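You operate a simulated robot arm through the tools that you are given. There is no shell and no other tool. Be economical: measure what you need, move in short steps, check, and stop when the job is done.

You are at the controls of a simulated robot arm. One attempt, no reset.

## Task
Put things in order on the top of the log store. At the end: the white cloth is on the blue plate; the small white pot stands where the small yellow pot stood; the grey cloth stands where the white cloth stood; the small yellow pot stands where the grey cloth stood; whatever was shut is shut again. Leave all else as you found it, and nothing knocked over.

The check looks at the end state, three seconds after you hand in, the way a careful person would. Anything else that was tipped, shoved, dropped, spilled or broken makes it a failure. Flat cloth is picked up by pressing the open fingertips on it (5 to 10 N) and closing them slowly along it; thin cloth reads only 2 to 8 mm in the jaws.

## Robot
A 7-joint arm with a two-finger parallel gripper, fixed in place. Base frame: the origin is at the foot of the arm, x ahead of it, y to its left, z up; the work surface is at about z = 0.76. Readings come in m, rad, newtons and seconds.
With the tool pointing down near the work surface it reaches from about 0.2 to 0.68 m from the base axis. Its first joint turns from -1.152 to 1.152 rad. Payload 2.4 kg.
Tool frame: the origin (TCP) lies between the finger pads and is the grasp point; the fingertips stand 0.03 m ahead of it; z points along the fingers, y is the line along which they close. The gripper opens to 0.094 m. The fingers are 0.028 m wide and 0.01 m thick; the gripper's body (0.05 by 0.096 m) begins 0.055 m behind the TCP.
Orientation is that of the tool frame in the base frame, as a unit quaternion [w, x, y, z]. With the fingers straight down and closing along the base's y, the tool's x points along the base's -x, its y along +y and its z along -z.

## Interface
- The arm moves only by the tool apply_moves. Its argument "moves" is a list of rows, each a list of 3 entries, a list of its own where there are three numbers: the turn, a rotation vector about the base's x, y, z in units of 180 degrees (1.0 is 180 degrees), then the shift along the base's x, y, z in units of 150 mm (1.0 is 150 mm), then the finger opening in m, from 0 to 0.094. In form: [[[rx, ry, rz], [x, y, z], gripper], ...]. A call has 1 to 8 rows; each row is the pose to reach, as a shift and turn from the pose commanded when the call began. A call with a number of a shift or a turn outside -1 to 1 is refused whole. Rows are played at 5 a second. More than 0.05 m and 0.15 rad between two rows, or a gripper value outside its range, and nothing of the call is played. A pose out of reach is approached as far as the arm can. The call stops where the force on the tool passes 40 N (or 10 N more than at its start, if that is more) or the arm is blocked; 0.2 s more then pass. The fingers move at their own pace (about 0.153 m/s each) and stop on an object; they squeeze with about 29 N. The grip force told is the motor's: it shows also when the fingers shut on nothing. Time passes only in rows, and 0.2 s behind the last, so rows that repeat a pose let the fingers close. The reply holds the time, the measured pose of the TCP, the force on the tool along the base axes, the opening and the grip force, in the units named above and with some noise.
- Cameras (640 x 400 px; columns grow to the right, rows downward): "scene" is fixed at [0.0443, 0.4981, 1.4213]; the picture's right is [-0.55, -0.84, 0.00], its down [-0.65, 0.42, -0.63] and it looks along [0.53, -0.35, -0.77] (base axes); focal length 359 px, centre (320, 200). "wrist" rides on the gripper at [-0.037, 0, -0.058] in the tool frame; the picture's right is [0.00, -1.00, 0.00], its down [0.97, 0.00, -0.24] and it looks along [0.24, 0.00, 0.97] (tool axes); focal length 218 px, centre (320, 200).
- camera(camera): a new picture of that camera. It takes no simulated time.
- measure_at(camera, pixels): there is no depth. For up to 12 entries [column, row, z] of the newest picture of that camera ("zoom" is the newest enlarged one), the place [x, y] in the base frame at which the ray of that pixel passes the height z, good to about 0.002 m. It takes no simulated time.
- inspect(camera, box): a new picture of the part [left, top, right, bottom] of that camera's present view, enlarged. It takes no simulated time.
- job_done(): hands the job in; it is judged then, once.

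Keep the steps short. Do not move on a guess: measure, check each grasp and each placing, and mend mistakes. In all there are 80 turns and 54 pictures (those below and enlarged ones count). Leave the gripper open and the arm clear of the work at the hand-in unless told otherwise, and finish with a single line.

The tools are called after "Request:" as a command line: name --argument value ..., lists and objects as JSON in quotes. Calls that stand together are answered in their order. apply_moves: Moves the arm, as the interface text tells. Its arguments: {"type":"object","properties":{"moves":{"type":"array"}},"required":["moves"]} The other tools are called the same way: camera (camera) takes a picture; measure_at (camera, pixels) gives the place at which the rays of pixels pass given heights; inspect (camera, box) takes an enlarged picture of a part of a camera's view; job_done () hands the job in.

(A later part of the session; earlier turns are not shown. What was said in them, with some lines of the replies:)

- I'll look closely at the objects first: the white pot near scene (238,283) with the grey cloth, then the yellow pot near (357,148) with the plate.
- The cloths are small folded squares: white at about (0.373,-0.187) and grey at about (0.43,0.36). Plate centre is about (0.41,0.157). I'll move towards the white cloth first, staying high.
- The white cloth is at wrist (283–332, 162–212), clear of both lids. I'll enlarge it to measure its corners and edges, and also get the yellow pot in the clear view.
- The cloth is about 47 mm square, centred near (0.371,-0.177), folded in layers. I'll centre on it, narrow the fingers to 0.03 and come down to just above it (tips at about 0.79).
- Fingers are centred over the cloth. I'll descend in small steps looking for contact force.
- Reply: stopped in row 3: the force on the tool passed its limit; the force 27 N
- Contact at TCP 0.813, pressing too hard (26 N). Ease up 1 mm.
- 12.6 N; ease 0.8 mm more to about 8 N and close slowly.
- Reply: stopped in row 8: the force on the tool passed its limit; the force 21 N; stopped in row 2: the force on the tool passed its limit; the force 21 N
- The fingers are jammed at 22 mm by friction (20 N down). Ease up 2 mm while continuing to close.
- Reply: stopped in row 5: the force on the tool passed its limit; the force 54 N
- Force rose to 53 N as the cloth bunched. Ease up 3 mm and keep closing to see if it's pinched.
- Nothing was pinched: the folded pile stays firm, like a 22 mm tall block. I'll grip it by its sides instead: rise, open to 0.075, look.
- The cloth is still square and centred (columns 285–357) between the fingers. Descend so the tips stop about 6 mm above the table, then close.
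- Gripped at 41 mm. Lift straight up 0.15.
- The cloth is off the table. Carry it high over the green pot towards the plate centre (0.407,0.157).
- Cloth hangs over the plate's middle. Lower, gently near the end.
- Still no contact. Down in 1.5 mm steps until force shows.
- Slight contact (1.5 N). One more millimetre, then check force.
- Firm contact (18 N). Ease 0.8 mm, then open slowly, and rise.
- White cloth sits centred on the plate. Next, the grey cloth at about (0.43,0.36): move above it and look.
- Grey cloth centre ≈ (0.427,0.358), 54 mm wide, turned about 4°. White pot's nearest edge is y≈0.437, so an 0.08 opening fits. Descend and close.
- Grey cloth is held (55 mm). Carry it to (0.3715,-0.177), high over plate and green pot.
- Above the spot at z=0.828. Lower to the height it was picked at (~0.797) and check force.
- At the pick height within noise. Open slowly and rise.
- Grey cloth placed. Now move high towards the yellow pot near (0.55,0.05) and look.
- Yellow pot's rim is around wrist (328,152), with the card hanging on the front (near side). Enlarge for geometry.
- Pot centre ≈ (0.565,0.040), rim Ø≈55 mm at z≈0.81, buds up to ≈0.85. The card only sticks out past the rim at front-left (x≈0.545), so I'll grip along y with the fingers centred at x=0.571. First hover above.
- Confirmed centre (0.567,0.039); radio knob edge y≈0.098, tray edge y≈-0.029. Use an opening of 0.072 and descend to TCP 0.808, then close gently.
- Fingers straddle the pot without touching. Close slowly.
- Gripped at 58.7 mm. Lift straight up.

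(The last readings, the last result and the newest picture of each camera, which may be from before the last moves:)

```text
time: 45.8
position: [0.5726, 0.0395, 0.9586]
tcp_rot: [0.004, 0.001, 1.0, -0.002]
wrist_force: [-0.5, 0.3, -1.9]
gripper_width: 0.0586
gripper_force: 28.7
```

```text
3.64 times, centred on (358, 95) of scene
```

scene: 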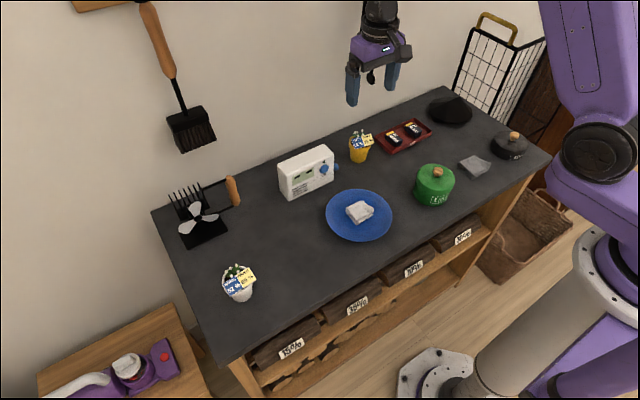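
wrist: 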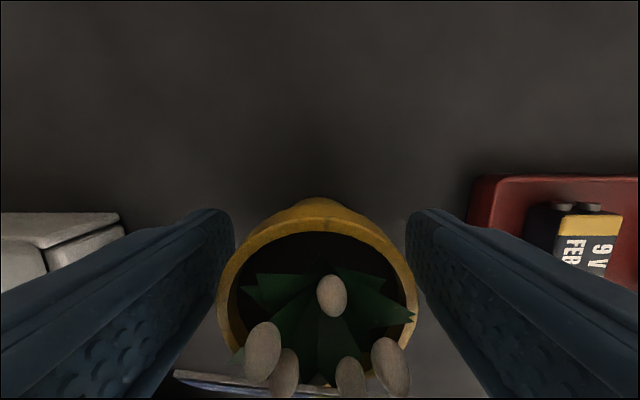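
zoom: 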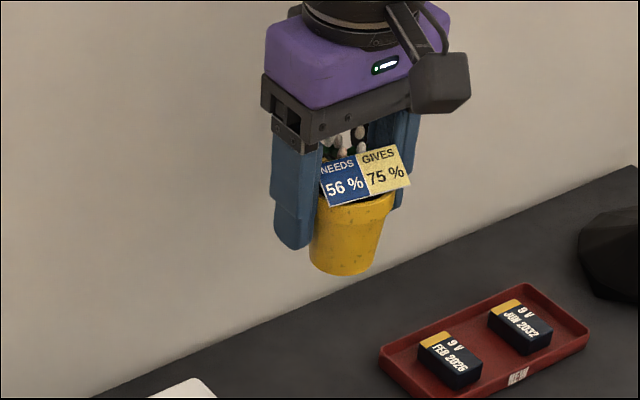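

Pot is held upright. Carry to the grey cloth's old place: TCP (0.432,0.358).

Request:
apply_moves --moves '[[[0, 0, 0], [-0.1, 0.2, 0], 0.04], [[0, 0, 0], [-0.2, 0.45, 0], 0.04], [[0, 0, 0], [-0.32, 0.7, 0], 0.04], [[0, 0, 0], [-0.45, 0.95, 0], 0.04], [[0, 0, 0], [-0.45, 0.95, 0], 0.04]]'

Request:
apply_moves --moves '[[[0, 0, 0], [-0.1, 0.2, 0], 0.04], [[0, 0, 0], [-0.2, 0.45, 0], 0.04], [[0, 0, 0], [-0.32, 0.7, 0], 0.04], [[0, 0, 0], [-0.45, 0.95, 0], 0.04], [[0, 0, 0], [-0.45, 0.95, 0], 0.04]]'

Request:
apply_moves --moves '[[[0, 0, 0], [-0.035, 0.222, 0], 0.04], [[0, 0, 0], [-0.035, 0.222, -0.2], 0.04], [[0, 0, 0], [-0.035, 0.222, -0.45], 0.04], [[0, 0, 0], [-0.035, 0.222, -0.7], 0.04], [[0, 0, 0], [-0.035, 0.222, -0.85], 0.04], [[0, 0, 0], [-0.035, 0.222, -0.85], 0.04]]'

Request:
inspect --camera "scene" --box '[200, 190, 360, 290]'

```text
time: 47.0
position: [0.5048, 0.1817, 0.958]
tcp_rot: [0.004, -0.001, 1.0, -0.002]
wrist_force: [-0.3, 0.0, -1.5]
gripper_width: 0.0586
gripper_force: 28.8
```

```text
time: 48.2
position: [0.4375, 0.3225, 0.9584]
tcp_rot: [0.004, 0.0, 1.0, -0.001]
wrist_force: [0.1, 0.4, -1.7]
gripper_width: 0.0587
gripper_force: 29.2
```

```text
time: 49.6
position: [0.4325, 0.3573, 0.8297]
tcp_rot: [0.005, 0.001, 1.0, -0.002]
wrist_force: [0.1, 0.0, -3.0]
gripper_width: 0.0585
gripper_force: 28.3
```

```text
4.00 times, centred on (280, 240) of scene
```

zoom: 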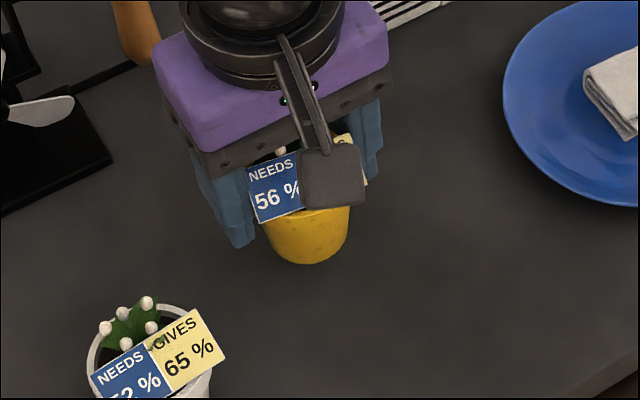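

Lower close to the pick height, then creep to contact.

Request:
apply_moves --moves '[[[0, 0, 0], [0, 0, -0.07], 0.04], [[0, 0, 0], [0, 0, -0.12], 0.04], [[0, 0, 0], [0, 0, -0.135], 0.04], [[0, 0, 0], [0, 0, -0.142], 0.04], [[0, 0, 0], [0, 0, -0.142], 0.04]]'

```text
time: 50.8
position: [0.4324, 0.3569, 0.8095]
tcp_rot: [0.004, 0.0, 1.0, -0.002]
wrist_force: [0.3, -0.3, -2.6]
gripper_width: 0.0587
gripper_force: 28.9
```

Request:
apply_moves --moves '[[[0, 0, 0], [0, 0, -0.005], 0.04], [[0, 0, 0], [0, 0, -0.01], 0.04], [[0, 0, 0], [0, 0, -0.01], 0.04]]'

```text
time: 51.6
position: [0.4336, 0.3572, 0.8089]
tcp_rot: [0.004, 0.0, 1.0, -0.003]
wrist_force: [-2.3, -2.7, 7.4]
gripper_width: 0.0589
gripper_force: 28.8
```

Contact (7 N). Open slowly and rise clear.

Request:
apply_moves --moves '[[[0, 0, 0], [0, 0, 0.003], 0.06], [[0, 0, 0], [0, 0, 0.003], 0.065], [[0, 0, 0], [0, 0, 0.003], 0.074], [[0, 0, 0], [0, 0, 0.003], 0.074], [[0, 0, 0], [0, 0, 0.15], 0.074], [[0, 0, 0], [0, 0, 0.4], 0.074], [[0, 0, 0], [0, 0, 0.7], 0.074], [[0, 0, 0], [0, 0, 1.0], 0.074]]'

Request:
camera --camera "wrist"

```text
time: 53.4
position: [0.4327, 0.3579, 0.9582]
tcp_rot: [0.003, 0.001, 1.0, -0.003]
wrist_force: [-0.2, -0.3, -0.4]
gripper_width: 0.0742
gripper_force: 0.0
```

```text
18 pictures are left
```

wrist: 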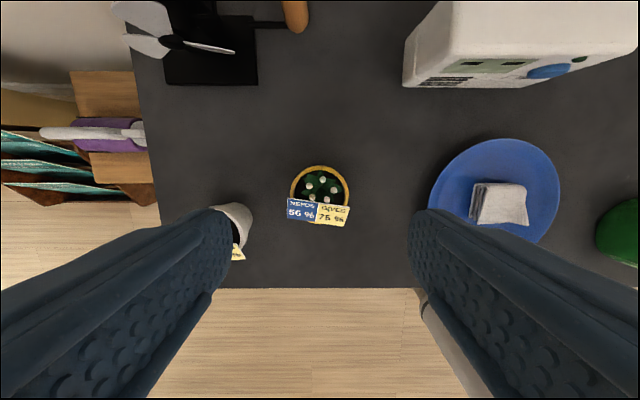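

Yellow pot stands where the grey cloth was. Next, hover above the white pot near (0.383,0.464).

Request:
apply_moves --moves '[[[0, 0, 0], [-0.1, 0.25, 0], 0.074], [[0, 0, 0], [-0.2, 0.5, 0], 0.074], [[0, 0, 0], [-0.29, 0.7, -0.1], 0.074], [[0, 0, 0], [-0.29, 0.7, -0.3], 0.074], [[0, 0, 0], [-0.29, 0.7, -0.3], 0.074]]'

Request:
inspect --camera "wrist" --box '[224, 130, 416, 250]'

```text
time: 54.6
position: [0.3917, 0.4618, 0.9126]
tcp_rot: [0.004, -0.001, 1.0, -0.002]
wrist_force: [0.4, -0.8, 0.2]
gripper_width: 0.0742
gripper_force: 0.1
```

```text
3.33 times, centred on (320, 190) of wrist
```

zoom: 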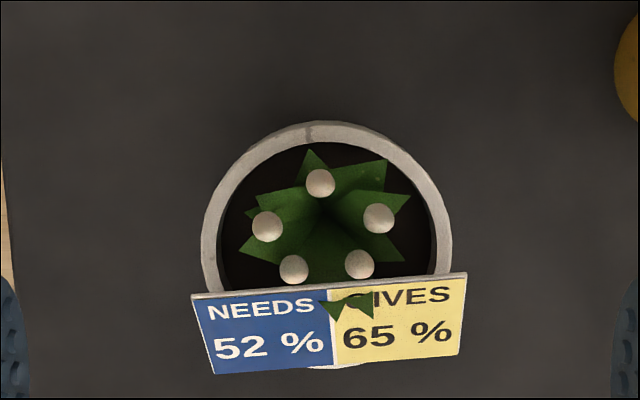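

Request:
measure_at --camera "zoom" --pixels '[[326, 247, 0.81], [201, 247, 0.81], [452, 247, 0.81], [326, 122, 0.81], [326, 370, 0.81], [191, 294, 0.84], [467, 272, 0.84], [213, 374, 0.82], [460, 352, 0.82], [618, 70, 0.81]]'

Request:
inspect --camera "scene" --box '[206, 250, 286, 300]'

```text
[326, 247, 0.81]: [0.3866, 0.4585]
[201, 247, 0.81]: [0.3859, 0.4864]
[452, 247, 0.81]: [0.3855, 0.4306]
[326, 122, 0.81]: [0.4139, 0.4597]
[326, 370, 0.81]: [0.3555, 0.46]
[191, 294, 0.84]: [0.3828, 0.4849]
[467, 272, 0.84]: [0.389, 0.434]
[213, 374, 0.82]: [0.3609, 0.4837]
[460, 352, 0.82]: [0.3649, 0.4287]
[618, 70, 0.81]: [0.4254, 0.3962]
```

```text
8.00 times, centred on (246, 275) of scene
```

zoom: 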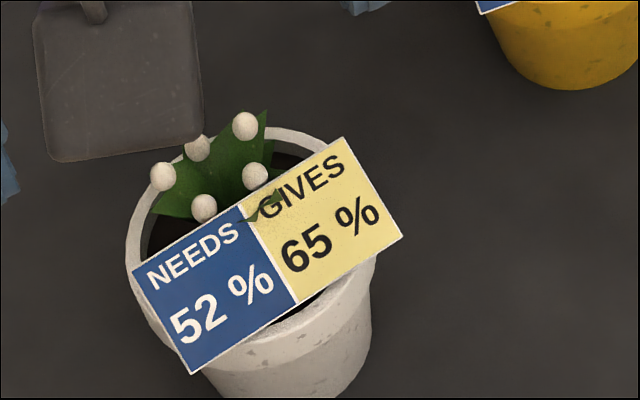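

White pot centre ≈ (0.386,0.459), rim Ø≈56 mm; same geometry as the yellow one. Descend with the fingers at x≈0.391, then check.

Request:
apply_moves --moves '[[[0, 0, 0], [0.007, -0.02, -0.1], 0.074], [[0, 0, 0], [0.007, -0.02, -0.3], 0.074], [[0, 0, 0], [0.007, -0.02, -0.48], 0.074], [[0, 0, 0], [0.007, -0.02, -0.62], 0.074], [[0, 0, 0], [0.007, -0.02, -0.695], 0.074], [[0, 0, 0], [0.007, -0.02, -0.695], 0.074]]'

Request:
camera --camera "wrist"

```text
time: 56.0
position: [0.3914, 0.4602, 0.8097]
tcp_rot: [0.003, 0.0, 1.0, -0.002]
wrist_force: [0.2, 0.0, -0.3]
gripper_width: 0.074
gripper_force: 0.0
```

```text
15 pictures are left
```

wrist: 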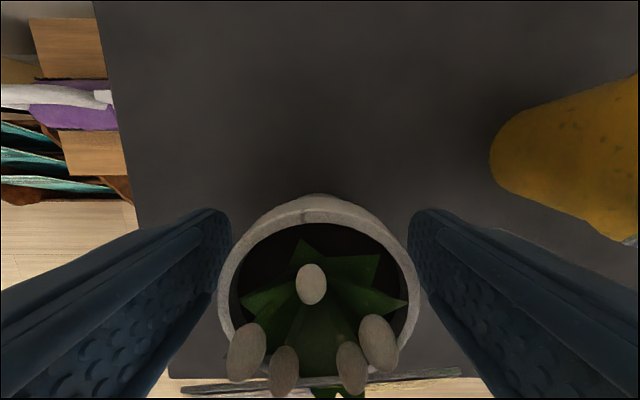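

Well centred. Close slowly, then lift 0.15.

Request:
apply_moves --moves '[[[0, 0, 0], [0, 0, 0], 0.068], [[0, 0, 0], [0, 0, 0], 0.062], [[0, 0, 0], [0, 0, 0], 0.058], [[0, 0, 0], [0, 0, 0], 0.054], [[0, 0, 0], [0, 0, 0], 0.048], [[0, 0, 0], [0, 0, 0], 0.04]]'

Request:
inspect --camera "scene" --box '[182, 235, 310, 315]'

```text
time: 57.4
position: [0.3915, 0.4601, 0.8077]
tcp_rot: [0.005, 0.0, 1.0, -0.001]
wrist_force: [0.4, 1.7, 1.2]
gripper_width: 0.058
gripper_force: 29.1
```

```text
5.00 times, centred on (246, 275) of scene
```

zoom: 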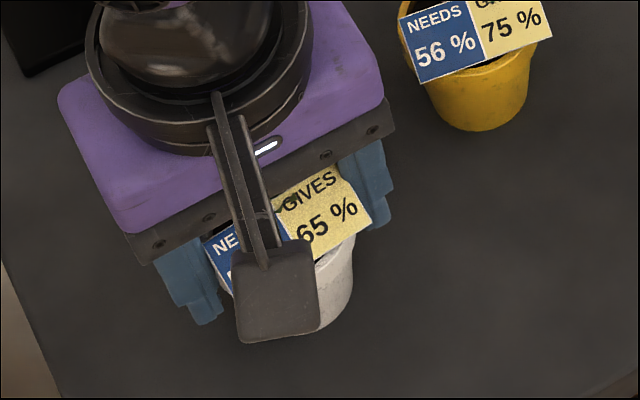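

Gripped (58 mm). Lift.

Request:
apply_moves --moves '[[[0, 0, 0], [0, 0, 0.05], 0.04], [[0, 0, 0], [0, 0, 0.25], 0.04], [[0, 0, 0], [0, 0, 0.5], 0.04], [[0, 0, 0], [0, 0, 0.75], 0.04], [[0, 0, 0], [0, 0, 1.0], 0.04], [[0, 0, 0], [0, 0, 1.0], 0.04]]'

Request:
apply_moves --moves '[[[0, 0, 0], [0.1, -0.2, 0.05], 0.04], [[0, 0, 0], [0.22, -0.45, 0.1], 0.04], [[0, 0, 0], [0.34, -0.7, 0.1], 0.04], [[0, 0, 0], [0.45, -0.95, 0.1], 0.04], [[0, 0, 0], [0.45, -0.95, 0.1], 0.04]]'

Request:
apply_moves --moves '[[[0, 0, 0], [0.1, -0.2, 0], 0.04], [[0, 0, 0], [0.22, -0.45, 0], 0.04], [[0, 0, 0], [0.34, -0.7, 0], 0.04], [[0, 0, 0], [0.45, -0.95, 0], 0.04], [[0, 0, 0], [0.45, -0.95, 0], 0.04]]'

Request:
apply_moves --moves '[[[0, 0, 0], [0.1, -0.25, 0], 0.04], [[0, 0, 0], [0.2, -0.5, 0], 0.04], [[0, 0, 0], [0.303, -0.75, 0], 0.04], [[0, 0, 0], [0.303, -0.907, 0], 0.04], [[0, 0, 0], [0.303, -0.907, 0], 0.04]]'

Request:
camera --camera "scene"

```text
time: 58.8
position: [0.3888, 0.459, 0.9574]
tcp_rot: [0.005, 0.0, 1.0, -0.003]
wrist_force: [-0.5, 0.3, -2.9]
gripper_width: 0.0576
gripper_force: 29.1
```

```text
time: 60.0
position: [0.4589, 0.3163, 0.9736]
tcp_rot: [0.005, 0.0, 1.0, -0.002]
wrist_force: [0.0, 0.5, -1.9]
gripper_width: 0.0576
gripper_force: 29.0
```

```text
time: 61.2
position: [0.526, 0.1749, 0.9726]
tcp_rot: [0.004, 0.0, 1.0, -0.002]
wrist_force: [-1.0, 0.0, -1.6]
gripper_width: 0.0578
gripper_force: 29.1
```

```text
time: 62.4
position: [0.5701, 0.0376, 0.975]
tcp_rot: [0.004, 0.0, 1.0, -0.002]
wrist_force: [-0.3, 0.1, -1.3]
gripper_width: 0.0577
gripper_force: 29.4
```

```text
13 pictures are left
```

scene: 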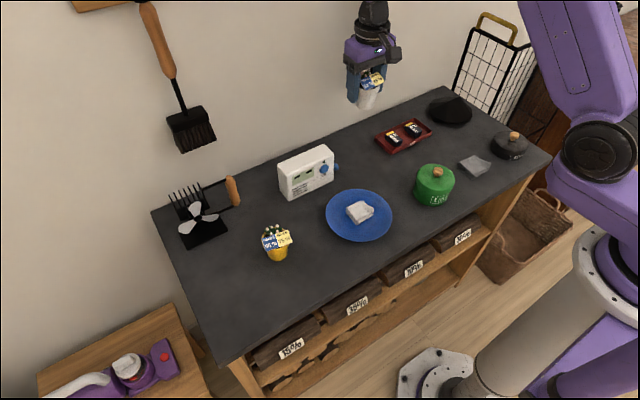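

White pot is above the target. Lower it in two stages.

Request:
apply_moves --moves '[[[0, 0, 0], [0.007, 0.007, -0.25], 0.04], [[0, 0, 0], [0.007, 0.007, -0.5], 0.04], [[0, 0, 0], [0.007, 0.007, -0.75], 0.04], [[0, 0, 0], [0.007, 0.007, -0.93], 0.04], [[0, 0, 0], [0.007, 0.007, -0.93], 0.04]]'

Request:
inspect --camera "scene" --box '[310, 100, 406, 160]'

```text
time: 63.6
position: [0.5722, 0.0396, 0.833]
tcp_rot: [0.005, 0.0, 1.0, -0.002]
wrist_force: [-0.5, 0.0, -2.0]
gripper_width: 0.0572
gripper_force: 28.9
```

```text
6.67 times, centred on (358, 130) of scene
```

zoom: 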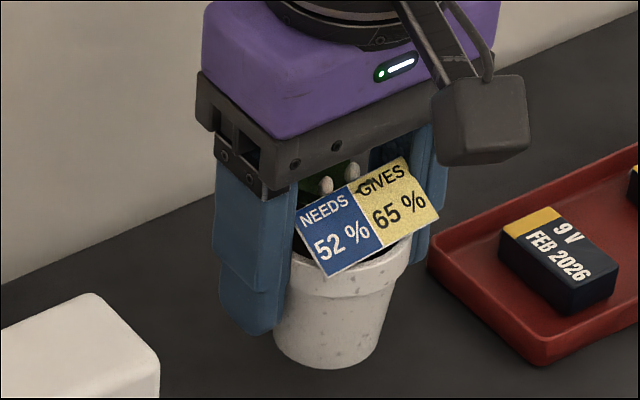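

Request:
apply_moves --moves '[[[0, 0, 0], [0, 0, -0.08], 0.04], [[0, 0, 0], [0, 0, -0.14], 0.04], [[0, 0, 0], [0, 0, -0.155], 0.04], [[0, 0, 0], [0, 0, -0.16], 0.04], [[0, 0, 0], [0, 0, -0.16], 0.04]]'

Request:
apply_moves --moves '[[[0, 0, 0], [0, 0, -0.005], 0.04], [[0, 0, 0], [0, 0, -0.01], 0.04], [[0, 0, 0], [0, 0, -0.01], 0.04]]'

```text
time: 64.8
position: [0.5704, 0.0393, 0.8103]
tcp_rot: [0.005, 0.0, 1.0, -0.001]
wrist_force: [-0.2, -0.9, -1.9]
gripper_width: 0.0575
gripper_force: 28.9
```

```text
time: 65.6
position: [0.5713, 0.0388, 0.8092]
tcp_rot: [0.004, 0.0, 1.0, -0.002]
wrist_force: [-0.1, 1.2, -2.1]
gripper_width: 0.0575
gripper_force: 29.1
```

No contact yet; creep another 1.5 mm.

Request:
apply_moves --moves '[[[0, 0, 0], [0, 0, -0.005], 0.04], [[0, 0, 0], [0, 0, -0.01], 0.04], [[0, 0, 0], [0, 0, -0.01], 0.04]]'

```text
time: 66.4
position: [0.5721, 0.0386, 0.8088]
tcp_rot: [0.004, 0.0, 1.0, -0.002]
wrist_force: [-7.3, -0.3, 19.3]
gripper_width: 0.0575
gripper_force: 28.8
```

Contact (19 N). Ease 1 mm, open slowly and rise straight up.

Request:
apply_moves --moves '[[[0, 0, 0], [0, 0, 0.006], 0.04], [[0, 0, 0], [0, 0, 0.006], 0.059], [[0, 0, 0], [0, 0, 0.006], 0.064], [[0, 0, 0], [0, 0, 0.006], 0.072], [[0, 0, 0], [0, 0, 0.006], 0.072], [[0, 0, 0], [0, 0, 0.15], 0.072], [[0, 0, 0], [0, 0, 0.45], 0.072], [[0, 0, 0], [0, 0, 0.75], 0.072]]'

Request:
camera --camera "wrist"

Request:
measure_at --camera "wrist" --pixels '[[318, 207, 0.81]]'

```text
time: 68.2
position: [0.5707, 0.0392, 0.9209]
tcp_rot: [0.003, 0.0, 1.0, -0.001]
wrist_force: [0.2, -1.0, 0.3]
gripper_width: 0.0719
gripper_force: 0.1
```

```text
11 pictures are left
```

wrist: 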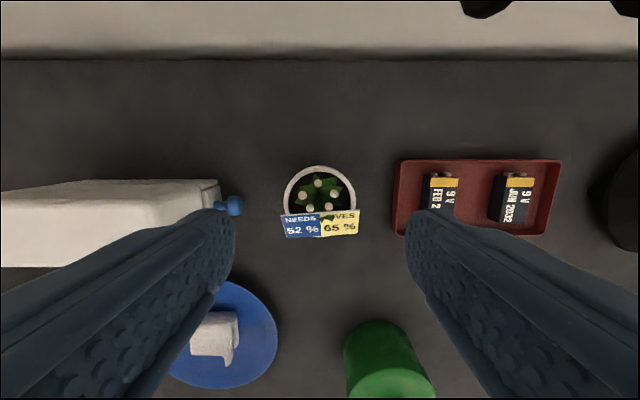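

```text
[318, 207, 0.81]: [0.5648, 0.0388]
```

The white pot stands where the yellow was. Raise and retreat towards the start pose, gripper open, then a final check.

Request:
apply_moves --moves '[[[0, 0, 0], [0, 0, 0.3], 0.09], [[0, 0, 0], [0, 0, 0.6], 0.09], [[0, 0, 0], [-0.2, 0.05, 0.8], 0.094], [[0, 0, 0], [-0.45, 0.1, 0.95], 0.094], [[0, 0, 0], [-0.7, 0.2, 1.0], 0.094], [[0, 0, 0], [-0.95, 0.4, 1.0], 0.094]]'

Request:
apply_moves --moves '[[[0, 0, 0], [-0.2, 0.15, 0], 0.094], [[0, 0, 0], [-0.4, 0.3, 0.05], 0.094], [[0, 0, 0], [-0.6, 0.5, 0.1], 0.094], [[0, 0, 0], [-0.6, 0.5, 0.1], 0.094]]'

Request:
camera --camera "scene"

Request:
inspect --camera "scene" --box '[250, 110, 530, 285]'

Request:
camera --camera "wrist"

```text
time: 69.6
position: [0.4295, 0.0995, 1.0704]
tcp_rot: [0.005, 0.001, 1.0, -0.001]
wrist_force: [0.2, -0.3, -0.5]
gripper_width: 0.0942
gripper_force: 0.1
```

```text
time: 70.6
position: [0.3393, 0.1752, 1.0842]
tcp_rot: [0.004, 0.0, 1.0, -0.001]
wrist_force: [0.2, 0.0, -0.4]
gripper_width: 0.094
gripper_force: 0.1
```

```text
10 pictures are left
```

scene: 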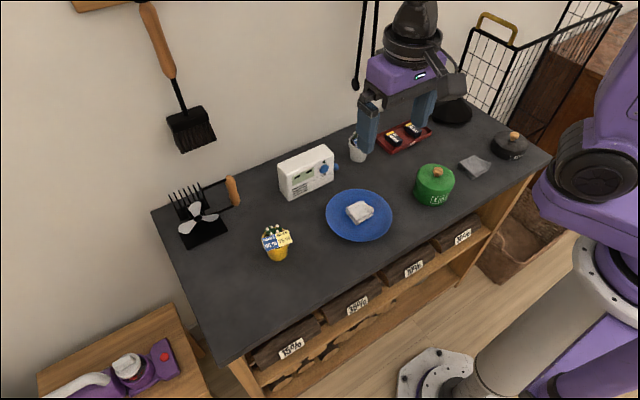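

```text
2.29 times, centred on (390, 198) of scene
```

zoom: 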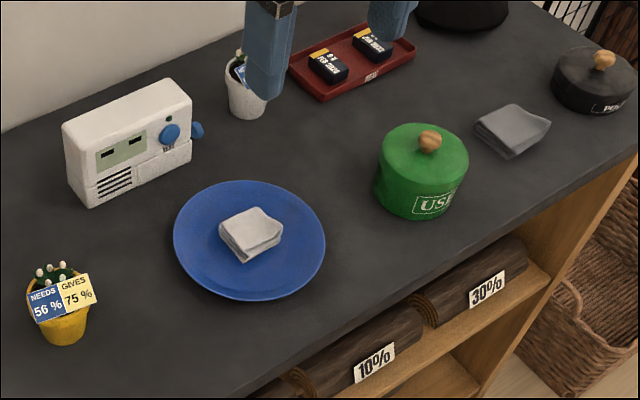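

```text
8 pictures are left
```

wrist: 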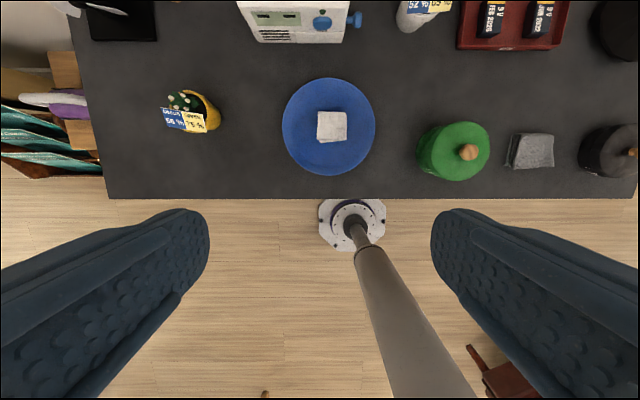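

All four items are in their places, everything else is undisturbed, and the arm is clear with the gripper open. Handing in.

Request:
job_done

```text
The job is handed in.
```

The white cloth is on the blue plate, the grey cloth, yellow pot and white pot stand in their new places, nothing else visibly moved in the final pictures, nothing was opened, and the job is handed in.
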